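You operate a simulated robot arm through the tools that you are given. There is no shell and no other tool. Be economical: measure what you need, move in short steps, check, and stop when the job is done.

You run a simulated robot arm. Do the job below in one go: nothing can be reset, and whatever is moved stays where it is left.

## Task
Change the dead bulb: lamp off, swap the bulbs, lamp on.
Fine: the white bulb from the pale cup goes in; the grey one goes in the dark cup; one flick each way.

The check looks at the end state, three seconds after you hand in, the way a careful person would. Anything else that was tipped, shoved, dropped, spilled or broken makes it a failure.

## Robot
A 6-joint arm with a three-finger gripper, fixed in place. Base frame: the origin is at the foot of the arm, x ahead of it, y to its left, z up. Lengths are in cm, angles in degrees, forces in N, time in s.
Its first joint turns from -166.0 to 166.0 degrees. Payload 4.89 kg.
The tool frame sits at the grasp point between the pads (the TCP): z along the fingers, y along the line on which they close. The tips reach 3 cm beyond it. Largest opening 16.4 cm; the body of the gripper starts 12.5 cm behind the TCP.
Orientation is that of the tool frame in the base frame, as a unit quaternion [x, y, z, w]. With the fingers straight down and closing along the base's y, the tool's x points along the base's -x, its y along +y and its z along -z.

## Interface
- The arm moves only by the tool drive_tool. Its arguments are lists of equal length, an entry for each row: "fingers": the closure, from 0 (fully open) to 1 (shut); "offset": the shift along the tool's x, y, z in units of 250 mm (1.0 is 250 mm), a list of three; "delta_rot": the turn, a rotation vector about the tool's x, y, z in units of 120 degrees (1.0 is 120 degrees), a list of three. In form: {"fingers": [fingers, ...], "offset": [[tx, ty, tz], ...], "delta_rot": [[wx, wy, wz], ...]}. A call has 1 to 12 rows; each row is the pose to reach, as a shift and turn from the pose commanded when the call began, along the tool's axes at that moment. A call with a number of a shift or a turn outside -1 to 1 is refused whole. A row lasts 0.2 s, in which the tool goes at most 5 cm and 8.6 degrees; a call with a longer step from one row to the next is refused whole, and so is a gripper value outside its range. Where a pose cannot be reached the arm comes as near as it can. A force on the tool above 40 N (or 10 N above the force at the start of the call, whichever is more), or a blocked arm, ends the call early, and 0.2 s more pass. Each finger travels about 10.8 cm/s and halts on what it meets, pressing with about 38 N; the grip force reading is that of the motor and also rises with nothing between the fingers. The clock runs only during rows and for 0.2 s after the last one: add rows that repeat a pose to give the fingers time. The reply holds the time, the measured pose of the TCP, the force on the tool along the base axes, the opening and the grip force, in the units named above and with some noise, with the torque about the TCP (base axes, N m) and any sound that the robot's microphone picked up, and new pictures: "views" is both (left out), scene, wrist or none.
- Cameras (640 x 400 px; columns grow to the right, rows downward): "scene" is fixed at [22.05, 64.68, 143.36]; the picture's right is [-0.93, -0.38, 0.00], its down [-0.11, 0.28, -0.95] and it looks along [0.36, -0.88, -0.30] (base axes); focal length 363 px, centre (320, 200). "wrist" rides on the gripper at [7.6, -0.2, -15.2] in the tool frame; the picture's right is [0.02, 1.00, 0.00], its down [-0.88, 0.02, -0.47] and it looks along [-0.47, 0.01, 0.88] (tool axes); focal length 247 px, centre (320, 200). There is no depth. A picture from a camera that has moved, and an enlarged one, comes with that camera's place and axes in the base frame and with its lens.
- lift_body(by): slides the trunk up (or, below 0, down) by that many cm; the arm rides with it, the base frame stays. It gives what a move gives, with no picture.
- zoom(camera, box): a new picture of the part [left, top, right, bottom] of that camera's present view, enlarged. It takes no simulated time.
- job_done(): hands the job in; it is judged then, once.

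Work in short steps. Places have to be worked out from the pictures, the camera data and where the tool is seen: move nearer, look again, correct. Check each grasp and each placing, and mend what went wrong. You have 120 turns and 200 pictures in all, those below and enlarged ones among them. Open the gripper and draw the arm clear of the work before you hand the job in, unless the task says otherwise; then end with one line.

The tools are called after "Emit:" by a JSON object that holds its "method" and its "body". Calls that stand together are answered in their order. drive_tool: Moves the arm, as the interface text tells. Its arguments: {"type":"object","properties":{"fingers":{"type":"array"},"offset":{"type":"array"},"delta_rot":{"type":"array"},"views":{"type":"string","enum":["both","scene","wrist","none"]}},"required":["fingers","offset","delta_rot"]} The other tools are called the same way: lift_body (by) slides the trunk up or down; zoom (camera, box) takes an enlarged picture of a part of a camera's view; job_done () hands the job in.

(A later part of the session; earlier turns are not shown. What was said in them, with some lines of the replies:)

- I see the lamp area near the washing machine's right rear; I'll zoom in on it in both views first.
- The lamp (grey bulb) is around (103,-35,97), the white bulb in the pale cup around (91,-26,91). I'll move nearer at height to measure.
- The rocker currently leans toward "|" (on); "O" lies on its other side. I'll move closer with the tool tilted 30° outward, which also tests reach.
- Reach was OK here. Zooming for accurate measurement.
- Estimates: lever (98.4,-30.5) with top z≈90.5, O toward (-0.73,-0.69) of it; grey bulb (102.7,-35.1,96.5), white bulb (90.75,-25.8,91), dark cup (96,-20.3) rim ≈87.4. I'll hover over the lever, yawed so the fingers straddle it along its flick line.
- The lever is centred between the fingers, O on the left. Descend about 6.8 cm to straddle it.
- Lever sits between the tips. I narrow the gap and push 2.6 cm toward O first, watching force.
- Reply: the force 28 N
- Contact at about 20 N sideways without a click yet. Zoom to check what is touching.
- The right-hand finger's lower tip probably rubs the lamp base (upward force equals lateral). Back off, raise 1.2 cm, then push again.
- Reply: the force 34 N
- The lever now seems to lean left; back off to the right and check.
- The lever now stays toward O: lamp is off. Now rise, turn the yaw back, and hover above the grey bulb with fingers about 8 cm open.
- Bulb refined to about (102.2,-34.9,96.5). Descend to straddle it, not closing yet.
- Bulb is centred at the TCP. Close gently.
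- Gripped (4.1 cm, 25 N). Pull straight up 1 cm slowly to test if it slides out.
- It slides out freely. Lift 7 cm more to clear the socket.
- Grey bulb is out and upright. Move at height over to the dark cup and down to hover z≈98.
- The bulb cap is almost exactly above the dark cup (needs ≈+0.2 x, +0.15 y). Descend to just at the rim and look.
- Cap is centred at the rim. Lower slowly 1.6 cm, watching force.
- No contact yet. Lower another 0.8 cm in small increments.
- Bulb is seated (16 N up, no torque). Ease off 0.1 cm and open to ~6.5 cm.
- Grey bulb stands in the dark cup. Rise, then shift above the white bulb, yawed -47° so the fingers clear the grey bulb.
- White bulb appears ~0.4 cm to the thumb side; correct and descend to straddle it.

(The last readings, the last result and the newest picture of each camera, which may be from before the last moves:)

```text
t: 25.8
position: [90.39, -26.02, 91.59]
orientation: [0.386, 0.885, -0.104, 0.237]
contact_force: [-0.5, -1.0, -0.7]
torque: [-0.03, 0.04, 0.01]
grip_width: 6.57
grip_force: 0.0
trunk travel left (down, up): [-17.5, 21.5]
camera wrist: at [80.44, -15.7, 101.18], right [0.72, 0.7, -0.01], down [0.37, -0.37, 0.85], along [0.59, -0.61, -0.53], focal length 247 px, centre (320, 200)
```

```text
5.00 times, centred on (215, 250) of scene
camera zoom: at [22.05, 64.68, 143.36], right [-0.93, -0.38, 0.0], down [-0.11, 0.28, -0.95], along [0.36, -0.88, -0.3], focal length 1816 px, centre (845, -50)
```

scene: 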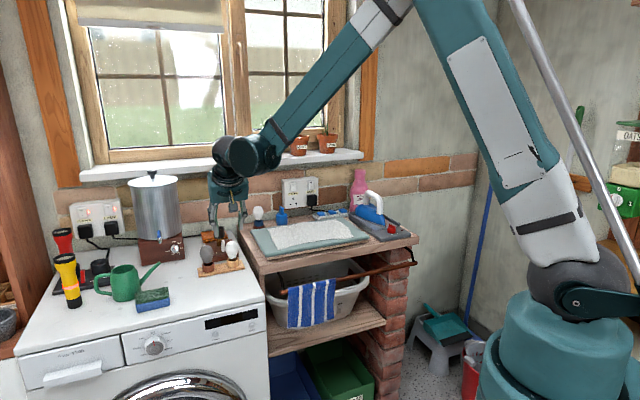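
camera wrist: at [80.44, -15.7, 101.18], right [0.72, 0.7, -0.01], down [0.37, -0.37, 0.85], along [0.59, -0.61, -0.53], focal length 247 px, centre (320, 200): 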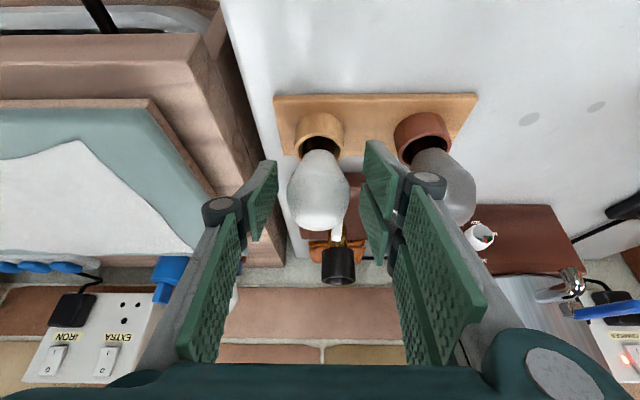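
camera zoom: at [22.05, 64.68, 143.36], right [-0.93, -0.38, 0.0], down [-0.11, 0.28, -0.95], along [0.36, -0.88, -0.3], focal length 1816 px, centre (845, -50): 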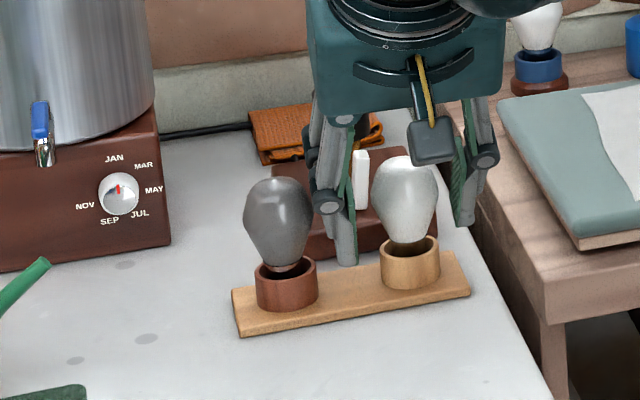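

Bulb is centred. Tiny lateral shift and close gently.

Emit:
{"method": "drive_tool", "body": {"fingers": [0.65, 0.75, 0.85, 0.88, 0.88], "offset": [[0, -0.006, 0], [0, -0.006, 0], [0, -0.006, 0], [0, -0.006, 0], [0, -0.006, 0]], "delta_rot": [[0, 0, 0], [0, 0, 0], [0, 0, 0], [0, 0, 0], [0, 0, 0]], "views": "wrist"}}

```text
t: 27.0
position: [90.38, -26.03, 91.69]
orientation: [0.385, 0.886, -0.103, 0.238]
contact_force: [-1.1, -0.1, 0.0]
torque: [-0.03, -0.03, -0.02]
grip_width: 4.19
grip_force: 24.9
trunk travel left (down, up): [-17.5, 21.5]
camera wrist: at [80.32, -15.79, 101.22], right [0.72, 0.7, -0.01], down [0.37, -0.37, 0.85], along [0.59, -0.61, -0.53], focal length 247 px, centre (320, 200)
```

wrist: 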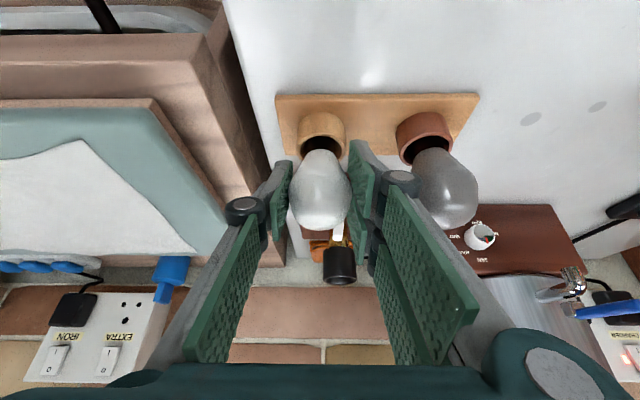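

Gripped. Lift 14 cm, then rotate back to yaw 0 and travel over the socket.

Emit:
{"method": "drive_tool", "body": {"fingers": [0.88, 0.88, 0.88, 0.88, 0.88, 0.88, 0.88, 0.88, 0.88, 0.88, 0.88], "offset": [[-0.07, 0, -0.121], [-0.14, 0, -0.2425], [-0.21, 0, -0.364], [-0.28, 0, -0.485], [-0.364, 0.0175, -0.4363], [-0.448, 0.035, -0.3876], [-0.532, 0.0525, -0.339], [-0.616, 0.07, -0.2903], [-0.7, 0.0875, -0.2416], [-0.784, 0.105, -0.193], [-0.784, 0.105, -0.193]], "delta_rot": [[0, 0, 0], [0, 0, 0], [0, 0, 0], [0, 0, 0], [-0.0326, 0, -0.0565], [-0.0653, 0, -0.1131], [-0.0979, 0, -0.1696], [-0.1305, 0, -0.2261], [-0.1632, 0, -0.2827], [-0.1958, 0, -0.3392], [-0.1958, 0, -0.3392]]}}

Emit:
{"method": "zoom", "body": {"camera": "wrist", "box": [220, 40, 420, 220]}}

Emit:
{"method": "zoom", "body": {"camera": "scene", "box": [180, 180, 260, 280]}}

```text
t: 29.4
position: [102.49, -34.84, 105.67]
orientation: [-0.001, 0.966, 0.0, 0.259]
contact_force: [0.4, -1.0, -1.3]
torque: [0.03, 0.04, -0.01]
grip_width: 4.21
grip_force: 25.1
trunk travel left (down, up): [-17.5, 21.5]
camera wrist: at [87.98, -35.18, 115.08], right [-0.02, 1.0, -0.01], down [0.53, 0.02, 0.85], along [0.85, 0.01, -0.53], focal length 247 px, centre (320, 200)
```

scene: 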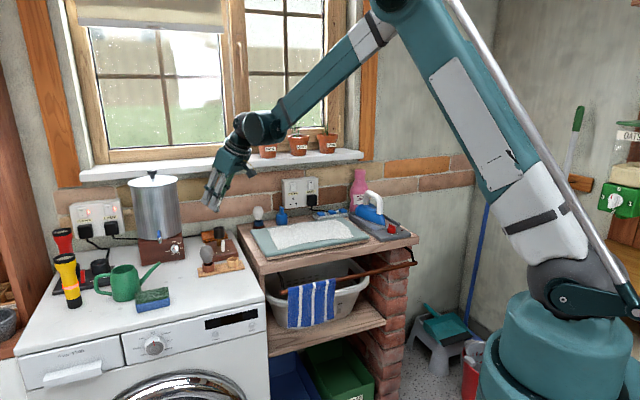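
wrist: 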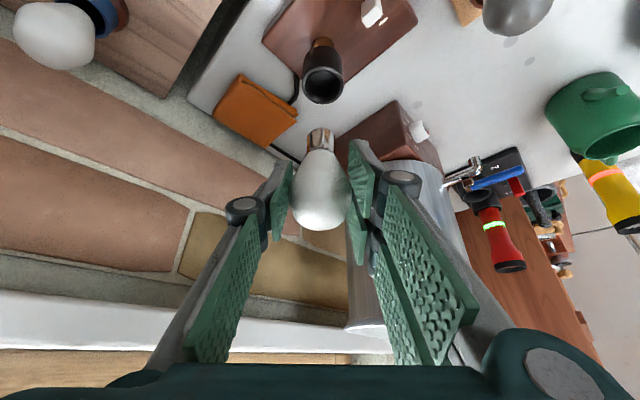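

```text
2.22 times, centred on (320, 130) of wrist
camera zoom: at [87.98, -35.18, 115.08], right [-0.02, 1.0, -0.01], down [0.53, 0.02, 0.85], along [0.85, 0.01, -0.53], focal length 549 px, centre (320, 356)
```

zoom: 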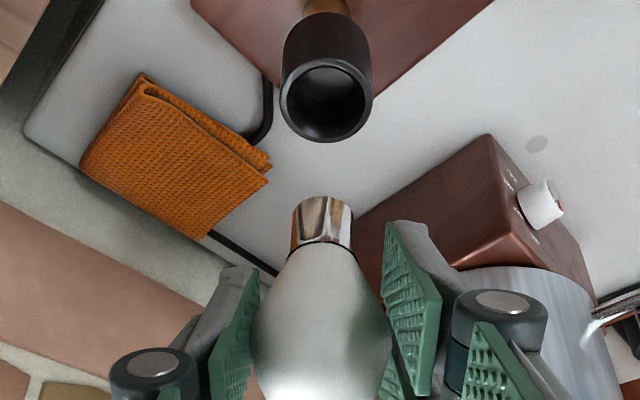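

```text
4.00 times, centred on (220, 230) of scene
camera zoom: at [22.05, 64.68, 143.36], right [-0.93, -0.38, 0.0], down [-0.11, 0.28, -0.95], along [0.36, -0.88, -0.3], focal length 1453 px, centre (720, 80)
```

zoom: 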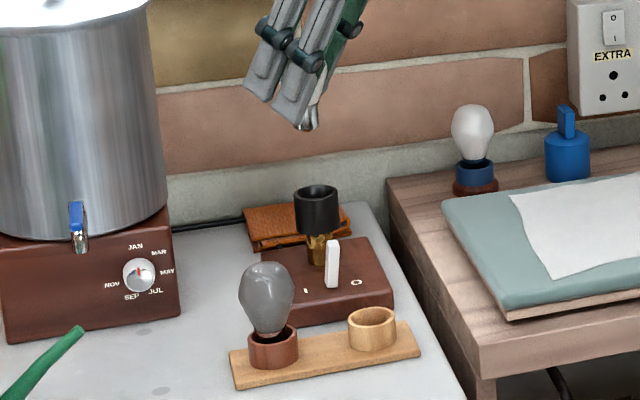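

Aligned with the socket within ~0.1 cm. Descend to just above the rim and check.

Emit:
{"method": "drive_tool", "body": {"fingers": [0.88, 0.88, 0.88, 0.88], "offset": [[0.042, 0.004, 0.072], [0.083, 0.004, 0.143], [0.124, 0.004, 0.215], [0.124, 0.004, 0.215]], "delta_rot": [[0, 0, 0], [0, 0, 0], [0, 0, 0], [0, 0, 0]], "views": "none"}}

Emit:
{"method": "zoom", "body": {"camera": "wrist", "box": [260, 80, 380, 200]}}

Emit:
{"method": "zoom", "body": {"camera": "scene", "box": [190, 210, 250, 270]}}

```text
t: 30.4
position: [102.29, -34.78, 99.39]
orientation: [0.0, 0.966, -0.001, 0.258]
contact_force: [0.9, 0.6, 0.3]
torque: [0.03, 0.0, 0.0]
grip_width: 4.21
grip_force: 24.6
trunk travel left (down, up): [-17.5, 21.5]
```

```text
3.33 times, centred on (320, 140) of wrist
camera zoom: at [87.93, -35.03, 108.92], right [-0.02, 1.0, -0.01], down [0.53, 0.02, 0.85], along [0.85, 0.01, -0.53], focal length 823 px, centre (320, 400)
```

zoom: 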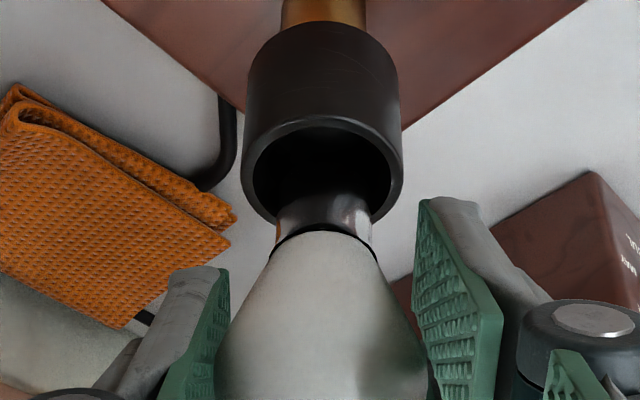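

```text
6.67 times, centred on (220, 240) of scene
camera zoom: at [22.05, 64.68, 143.36], right [-0.93, -0.38, 0.0], down [-0.11, 0.28, -0.95], along [0.36, -0.88, -0.3], focal length 2422 px, centre (987, -67)
```

zoom: 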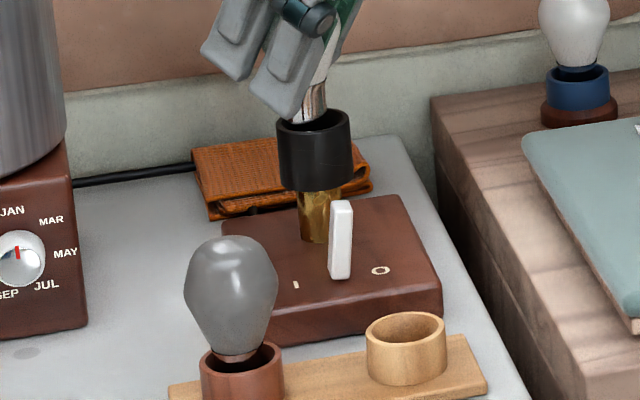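

Columns in both views show the cap centred over the mouth. Insert slowly, watching force.

Emit:
{"method": "drive_tool", "body": {"fingers": [0.88, 0.88, 0.88, 0.88, 0.88, 0.88], "offset": [[0.006, 0, 0.0104], [0.012, 0, 0.0208], [0.018, 0, 0.0312], [0.024, 0, 0.0416], [0.03, 0, 0.052], [0.03, 0, 0.052]], "delta_rot": [[0, 0, 0], [0, 0, 0], [0, 0, 0], [0, 0, 0], [0, 0, 0], [0, 0, 0]], "views": "none"}}

Emit:
{"method": "zoom", "body": {"camera": "wrist", "box": [260, 80, 380, 200]}}

Emit:
{"method": "zoom", "body": {"camera": "scene", "box": [190, 210, 250, 270]}}

```text
t: 31.8
position: [102.31, -34.78, 97.95]
orientation: [0.0, 0.966, 0.0, 0.26]
contact_force: [-6.9, -3.5, 0.8]
torque: [-0.13, 0.33, 0.05]
grip_width: 4.21
grip_force: 25.2
trunk travel left (down, up): [-17.5, 21.5]
```

```text
3.33 times, centred on (320, 140) of wrist
camera zoom: at [87.86, -35.04, 107.42], right [-0.02, 1.0, -0.01], down [0.53, 0.02, 0.85], along [0.85, 0.01, -0.53], focal length 823 px, centre (320, 400)
```

zoom: 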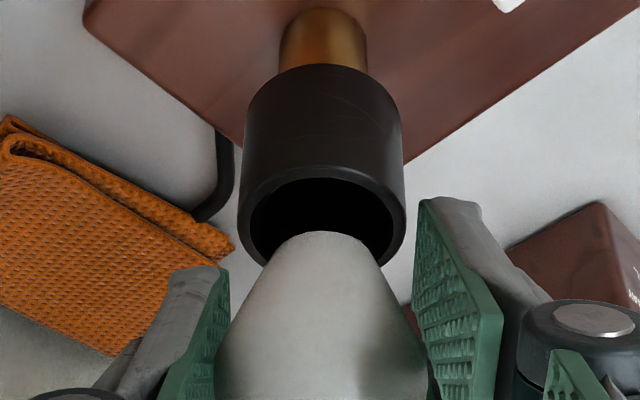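

```text
6.67 times, centred on (220, 240) of scene
camera zoom: at [22.05, 64.68, 143.36], right [-0.93, -0.38, 0.0], down [-0.11, 0.28, -0.95], along [0.36, -0.88, -0.3], focal length 2422 px, centre (987, -67)
```

zoom: 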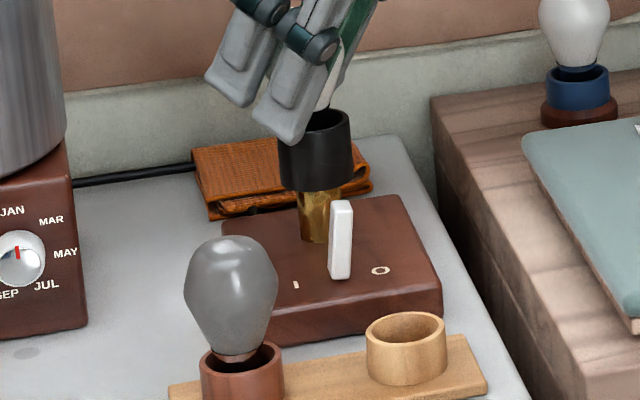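

Side force −7 x, −3.5 y: the bulb leans on the socket's far wall. Shift −0.3 x, −0.15 y, then check force.

Emit:
{"method": "drive_tool", "body": {"fingers": [0.88, 0.88, 0.88], "offset": [[0.005, -0.003, -0.003], [0.0104, -0.006, -0.006], [0.0104, -0.006, -0.006]], "delta_rot": [[0, 0, 0], [0, 0, 0], [0, 0, 0]], "views": "none"}}

```text
t: 32.6
position: [102.01, -34.95, 97.97]
orientation: [0.0, 0.966, 0.0, 0.259]
contact_force: [0.1, 0.2, -0.7]
torque: [-0.02, -0.02, -0.02]
grip_width: 4.23
grip_force: 25.1
trunk travel left (down, up): [-17.5, 21.5]
```

Side force is gone. Continue down 0.9 cm in small steps until seated.

Emit:
{"method": "drive_tool", "body": {"fingers": [0.88, 0.88, 0.88, 0.88, 0.88], "offset": [[0.004, 0, 0.0069], [0.008, 0, 0.0139], [0.012, 0, 0.0208], [0.016, 0, 0.0277], [0.016, 0, 0.0277]], "delta_rot": [[0, 0, 0], [0, 0, 0], [0, 0, 0], [0, 0, 0], [0, 0, 0]], "views": "none"}}

Emit:
{"method": "zoom", "body": {"camera": "wrist", "box": [260, 80, 380, 200]}}

```text
t: 33.8
position: [101.96, -34.92, 97.36]
orientation: [0.0, 0.966, 0.0, 0.259]
contact_force: [2.1, -0.9, 15.3]
torque: [-0.1, -0.06, 0.0]
grip_width: 4.21
grip_force: 24.4
trunk travel left (down, up): [-17.5, 21.5]
```

```text
3.33 times, centred on (320, 140) of wrist
camera zoom: at [87.49, -35.16, 106.7], right [-0.02, 1.0, -0.01], down [0.53, 0.02, 0.85], along [0.85, 0.01, -0.53], focal length 823 px, centre (320, 400)
```

zoom: 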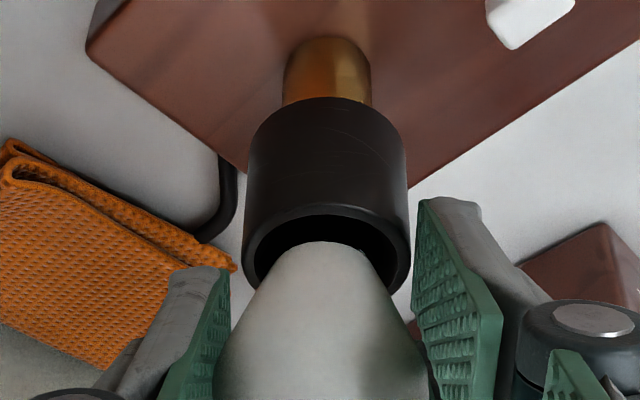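

Seated at z≈97.4 as expected (15 N up). Ease and open to ~6.5 cm.

Emit:
{"method": "drive_tool", "body": {"fingers": [0.88, 0.8, 0.72, 0.66, 0.6, 0.6], "offset": [[-0.003, 0, -0.005], [-0.003, 0, -0.005], [-0.003, 0, -0.005], [-0.003, 0, -0.005], [-0.003, 0, -0.005], [-0.003, 0, -0.005]], "delta_rot": [[0, 0, 0], [0, 0, 0], [0, 0, 0], [0, 0, 0], [0, 0, 0], [0, 0, 0]], "views": "wrist"}}

```text
t: 35.2
position: [102.04, -34.88, 97.39]
orientation: [0.0, 0.966, 0.0, 0.259]
contact_force: [-0.4, 0.6, -0.5]
torque: [-0.01, 0.01, 0.01]
grip_width: 6.53
grip_force: 0.0
trunk travel left (down, up): [-17.5, 21.5]
camera wrist: at [87.53, -35.13, 106.73], right [-0.02, 1.0, -0.01], down [0.53, 0.02, 0.85], along [0.85, 0.01, -0.53], focal length 247 px, centre (320, 200)
```

wrist: 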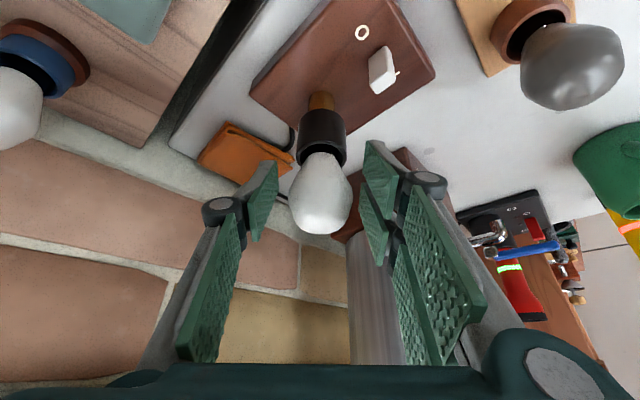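

White bulb is seated upright in the socket. Rise, yaw -47° again and return above the lever.

Emit:
{"method": "drive_tool", "body": {"fingers": [0.6, 0.6, 0.6, 0.6, 0.62, 0.634, 0.634, 0.634, 0.634, 0.634], "offset": [[-0.0733, 0, -0.127], [-0.1467, 0, -0.254], [-0.22, 0, -0.381], [-0.1924, 0.032, -0.389], [-0.1648, 0.064, -0.397], [-0.1372, 0.096, -0.4055], [-0.1097, 0.128, -0.4137], [-0.0821, 0.16, -0.422], [-0.0545, 0.192, -0.43], [-0.0545, 0.192, -0.43]], "delta_rot": [[0, 0, 0], [0, 0, 0], [0, 0, 0], [0.0326, 0, 0.0565], [0.0653, 0, 0.1131], [0.0979, 0, 0.1696], [0.1305, 0, 0.2261], [0.1632, 0, 0.2827], [0.1958, 0, 0.3392], [0.1958, 0, 0.3392]]}}

Emit:
{"method": "zoom", "body": {"camera": "scene", "box": [190, 200, 250, 280]}}

```text
t: 37.4
position: [97.82, -30.04, 107.29]
orientation: [0.387, 0.885, -0.104, 0.237]
contact_force: [-0.1, -0.3, -0.2]
torque: [-0.01, 0.02, 0.0]
grip_width: 6.0
grip_force: 0.0
trunk travel left (down, up): [-17.5, 21.5]
camera wrist: at [87.85, -19.83, 116.8], right [0.72, 0.69, -0.01], down [0.37, -0.37, 0.85], along [0.59, -0.62, -0.53], focal length 247 px, centre (320, 200)
```

scene: 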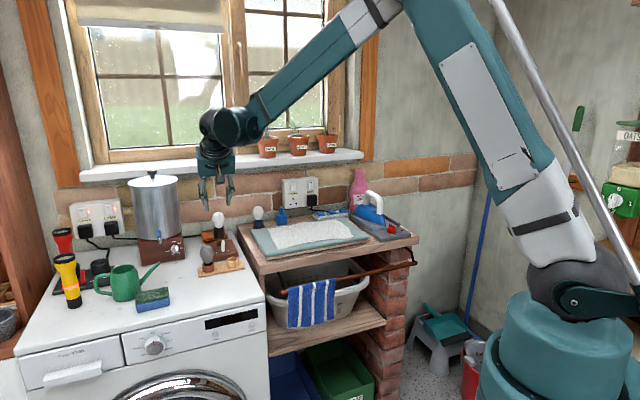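
wrist: 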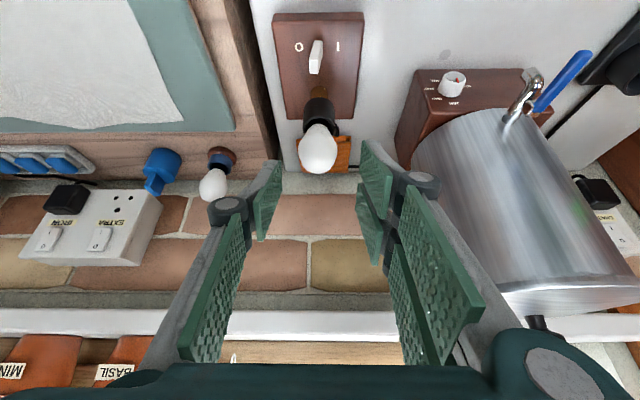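

```text
5.00 times, centred on (220, 240) of scene
camera zoom: at [22.05, 64.68, 143.36], right [-0.93, -0.38, 0.0], down [-0.11, 0.28, -0.95], along [0.36, -0.88, -0.3], focal length 1816 px, centre (820, 0)
```

zoom: 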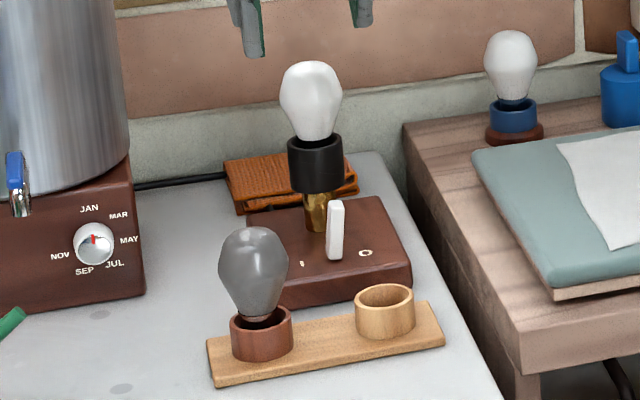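

Both bulbs look right. Descend vertically to straddle the lever at z≈92.6.

Emit:
{"method": "drive_tool", "body": {"fingers": [0.634, 0.634, 0.634, 0.634, 0.634], "offset": [[0.0735, 0, 0.1273], [0.147, 0, 0.2546], [0.2205, 0, 0.3819], [0.294, 0, 0.509], [0.294, 0, 0.509]], "delta_rot": [[0, 0, 0], [0, 0, 0], [0, 0, 0], [0, 0, 0], [0, 0, 0]], "views": "wrist"}}

```text
t: 38.6
position: [98.0, -30.13, 92.59]
orientation: [0.385, 0.886, -0.103, 0.237]
contact_force: [0.0, 0.6, 0.5]
torque: [0.03, 0.0, -0.01]
grip_width: 6.02
grip_force: 0.1
trunk travel left (down, up): [-17.5, 21.5]
camera wrist: at [87.87, -19.9, 101.96], right [0.72, 0.7, -0.01], down [0.37, -0.37, 0.85], along [0.59, -0.61, -0.53], focal length 247 px, centre (320, 200)
```

wrist: 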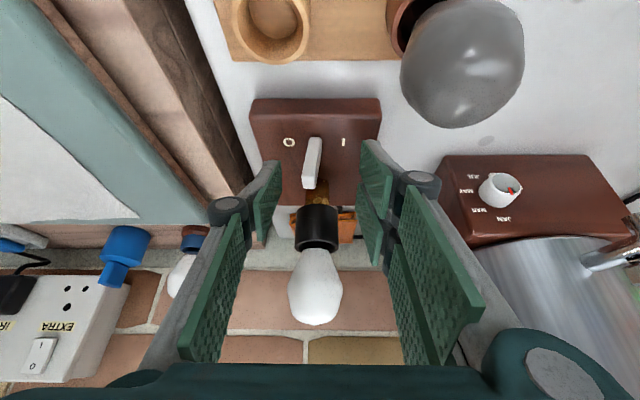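

Lever leans to O and is between the fingers. Lower 0.6 cm, narrow, and push toward | by ~2.9 cm.

Emit:
{"method": "drive_tool", "body": {"fingers": [0.7, 0.75, 0.75, 0.75, 0.75, 0.75, 0.75, 0.75], "offset": [[0.012, 0, 0.0208], [0.012, 0.02, 0.0208], [0.012, 0.04, 0.0208], [0.012, 0.06, 0.0208], [0.012, 0.08, 0.0208], [0.012, 0.1, 0.0208], [0.012, 0.116, 0.0208], [0.012, 0.116, 0.0208]], "delta_rot": [[0, 0, 0], [0, 0, 0], [0, 0, 0], [0, 0, 0], [0, 0, 0], [0, 0, 0], [0, 0, 0], [0, 0, 0]], "views": "wrist"}}

```text
t: 40.1
position: [99.32, -28.88, 92.19]
orientation: [0.388, 0.885, -0.105, 0.236]
contact_force: [-24.1, -16.4, -3.5]
torque: [-0.24, 0.92, -0.2]
grip_width: 5.24
grip_force: 14.5
trunk travel left (down, up): [-17.5, 21.5]
stopped in row 7: the force on the tool passed its limit at 43 N (the readings are from after the stop); the commanded pose is now the measured one
camera wrist: at [89.38, -18.48, 101.55], right [0.72, 0.69, -0.01], down [0.37, -0.37, 0.85], along [0.58, -0.62, -0.53], focal length 247 px, centre (320, 200)
```

wrist: 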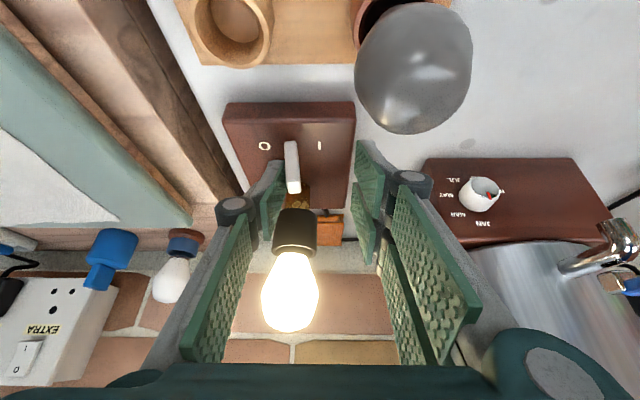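

The lamp is lit. Back off to the left to release the lever, then check it stays on.

Emit:
{"method": "drive_tool", "body": {"fingers": [0.72, 0.66, 0.634, 0.634], "offset": [[0, -0.03, 0], [0, -0.06, 0], [0, -0.06, 0], [0, -0.06, 0]], "delta_rot": [[0, 0, 0], [0, 0, 0], [0, 0, 0], [0, 0, 0]], "views": "wrist"}}

```text
t: 41.1
position: [98.5, -29.49, 92.05]
orientation: [0.386, 0.885, -0.105, 0.238]
contact_force: [0.9, 0.6, 0.6]
torque: [0.01, 0.01, -0.01]
grip_width: 6.0
grip_force: 0.0
trunk travel left (down, up): [-17.5, 21.5]
camera wrist: at [88.5, -19.25, 101.57], right [0.72, 0.69, -0.01], down [0.37, -0.37, 0.85], along [0.58, -0.62, -0.53], focal length 247 px, centre (320, 200)
```

wrist: 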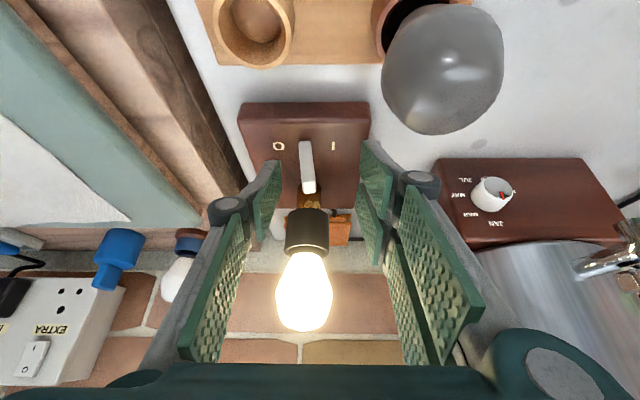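

Stays lit with the lever toward |. Rise straight up and draw back toward the base.

Emit:
{"method": "drive_tool", "body": {"fingers": [0.634, 0.634, 0.634, 0.634, 0.5, 0.4, 0.2, 0, 0, 0], "offset": [[-0.08, 0, -0.1385], [-0.16, 0, -0.277], [-0.24, 0, -0.4155], [-0.32, 0, -0.554], [-0.232, -0.11, -0.605], [-0.144, -0.219, -0.657], [-0.055, -0.329, -0.708], [0.033, -0.438, -0.759], [0.033, -0.438, -0.759], [0.033, -0.438, -0.759]], "delta_rot": [[0, 0, 0], [0, 0, 0], [0, 0, 0], [0, 0, 0], [0, 0, 0], [0, 0, 0], [0, 0, 0], [0, 0, 0], [0, 0, 0], [0, 0, 0]]}}

Emit:
{"method": "zoom", "body": {"camera": "scene", "box": [170, 190, 270, 290]}}

```text
t: 43.4
position: [83.33, -29.66, 108.08]
orientation: [0.387, 0.885, -0.105, 0.236]
contact_force: [0.0, -1.0, -0.1]
torque: [0.0, -0.05, 0.03]
grip_width: 16.41
grip_force: 0.0
trunk travel left (down, up): [-17.5, 21.5]
camera wrist: at [73.37, -19.33, 117.45], right [0.72, 0.69, -0.01], down [0.37, -0.37, 0.85], along [0.58, -0.62, -0.53], focal length 247 px, centre (320, 200)
```

scene: 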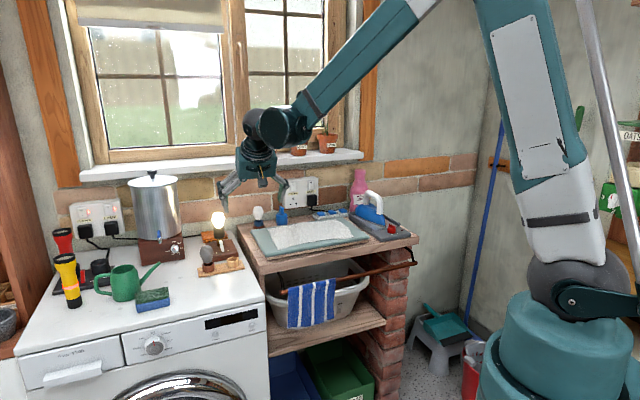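
wrist: 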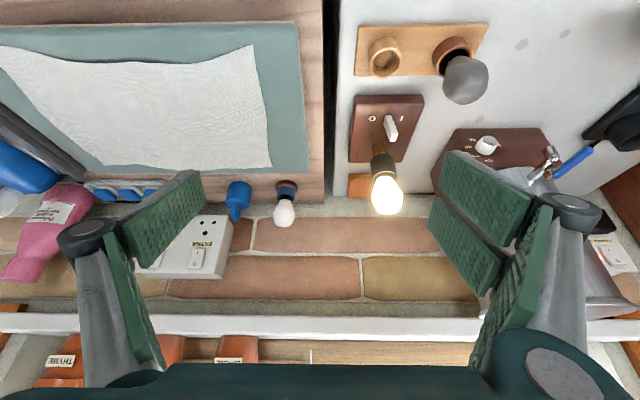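

```text
4.00 times, centred on (220, 240) of scene
camera zoom: at [22.05, 64.68, 143.36], right [-0.93, -0.38, 0.0], down [-0.11, 0.28, -0.95], along [0.36, -0.88, -0.3], focal length 1453 px, centre (720, 40)
```

zoom: 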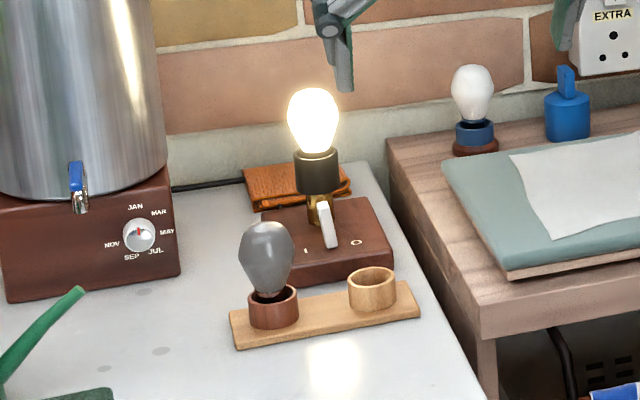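

The lamp is lit with the white bulb, the grey bulb stands in the dark cup, and nothing else has moved. The gripper is open and clear, so I'm handing in.

Emit:
{"method": "job_done", "body": {}}

```text
The job is handed in.
```

The white bulb from the pale cup is in the lamp, which is on and lit; the grey bulb is in the dark cup, the switch was flicked once each way, and nothing else looks moved.
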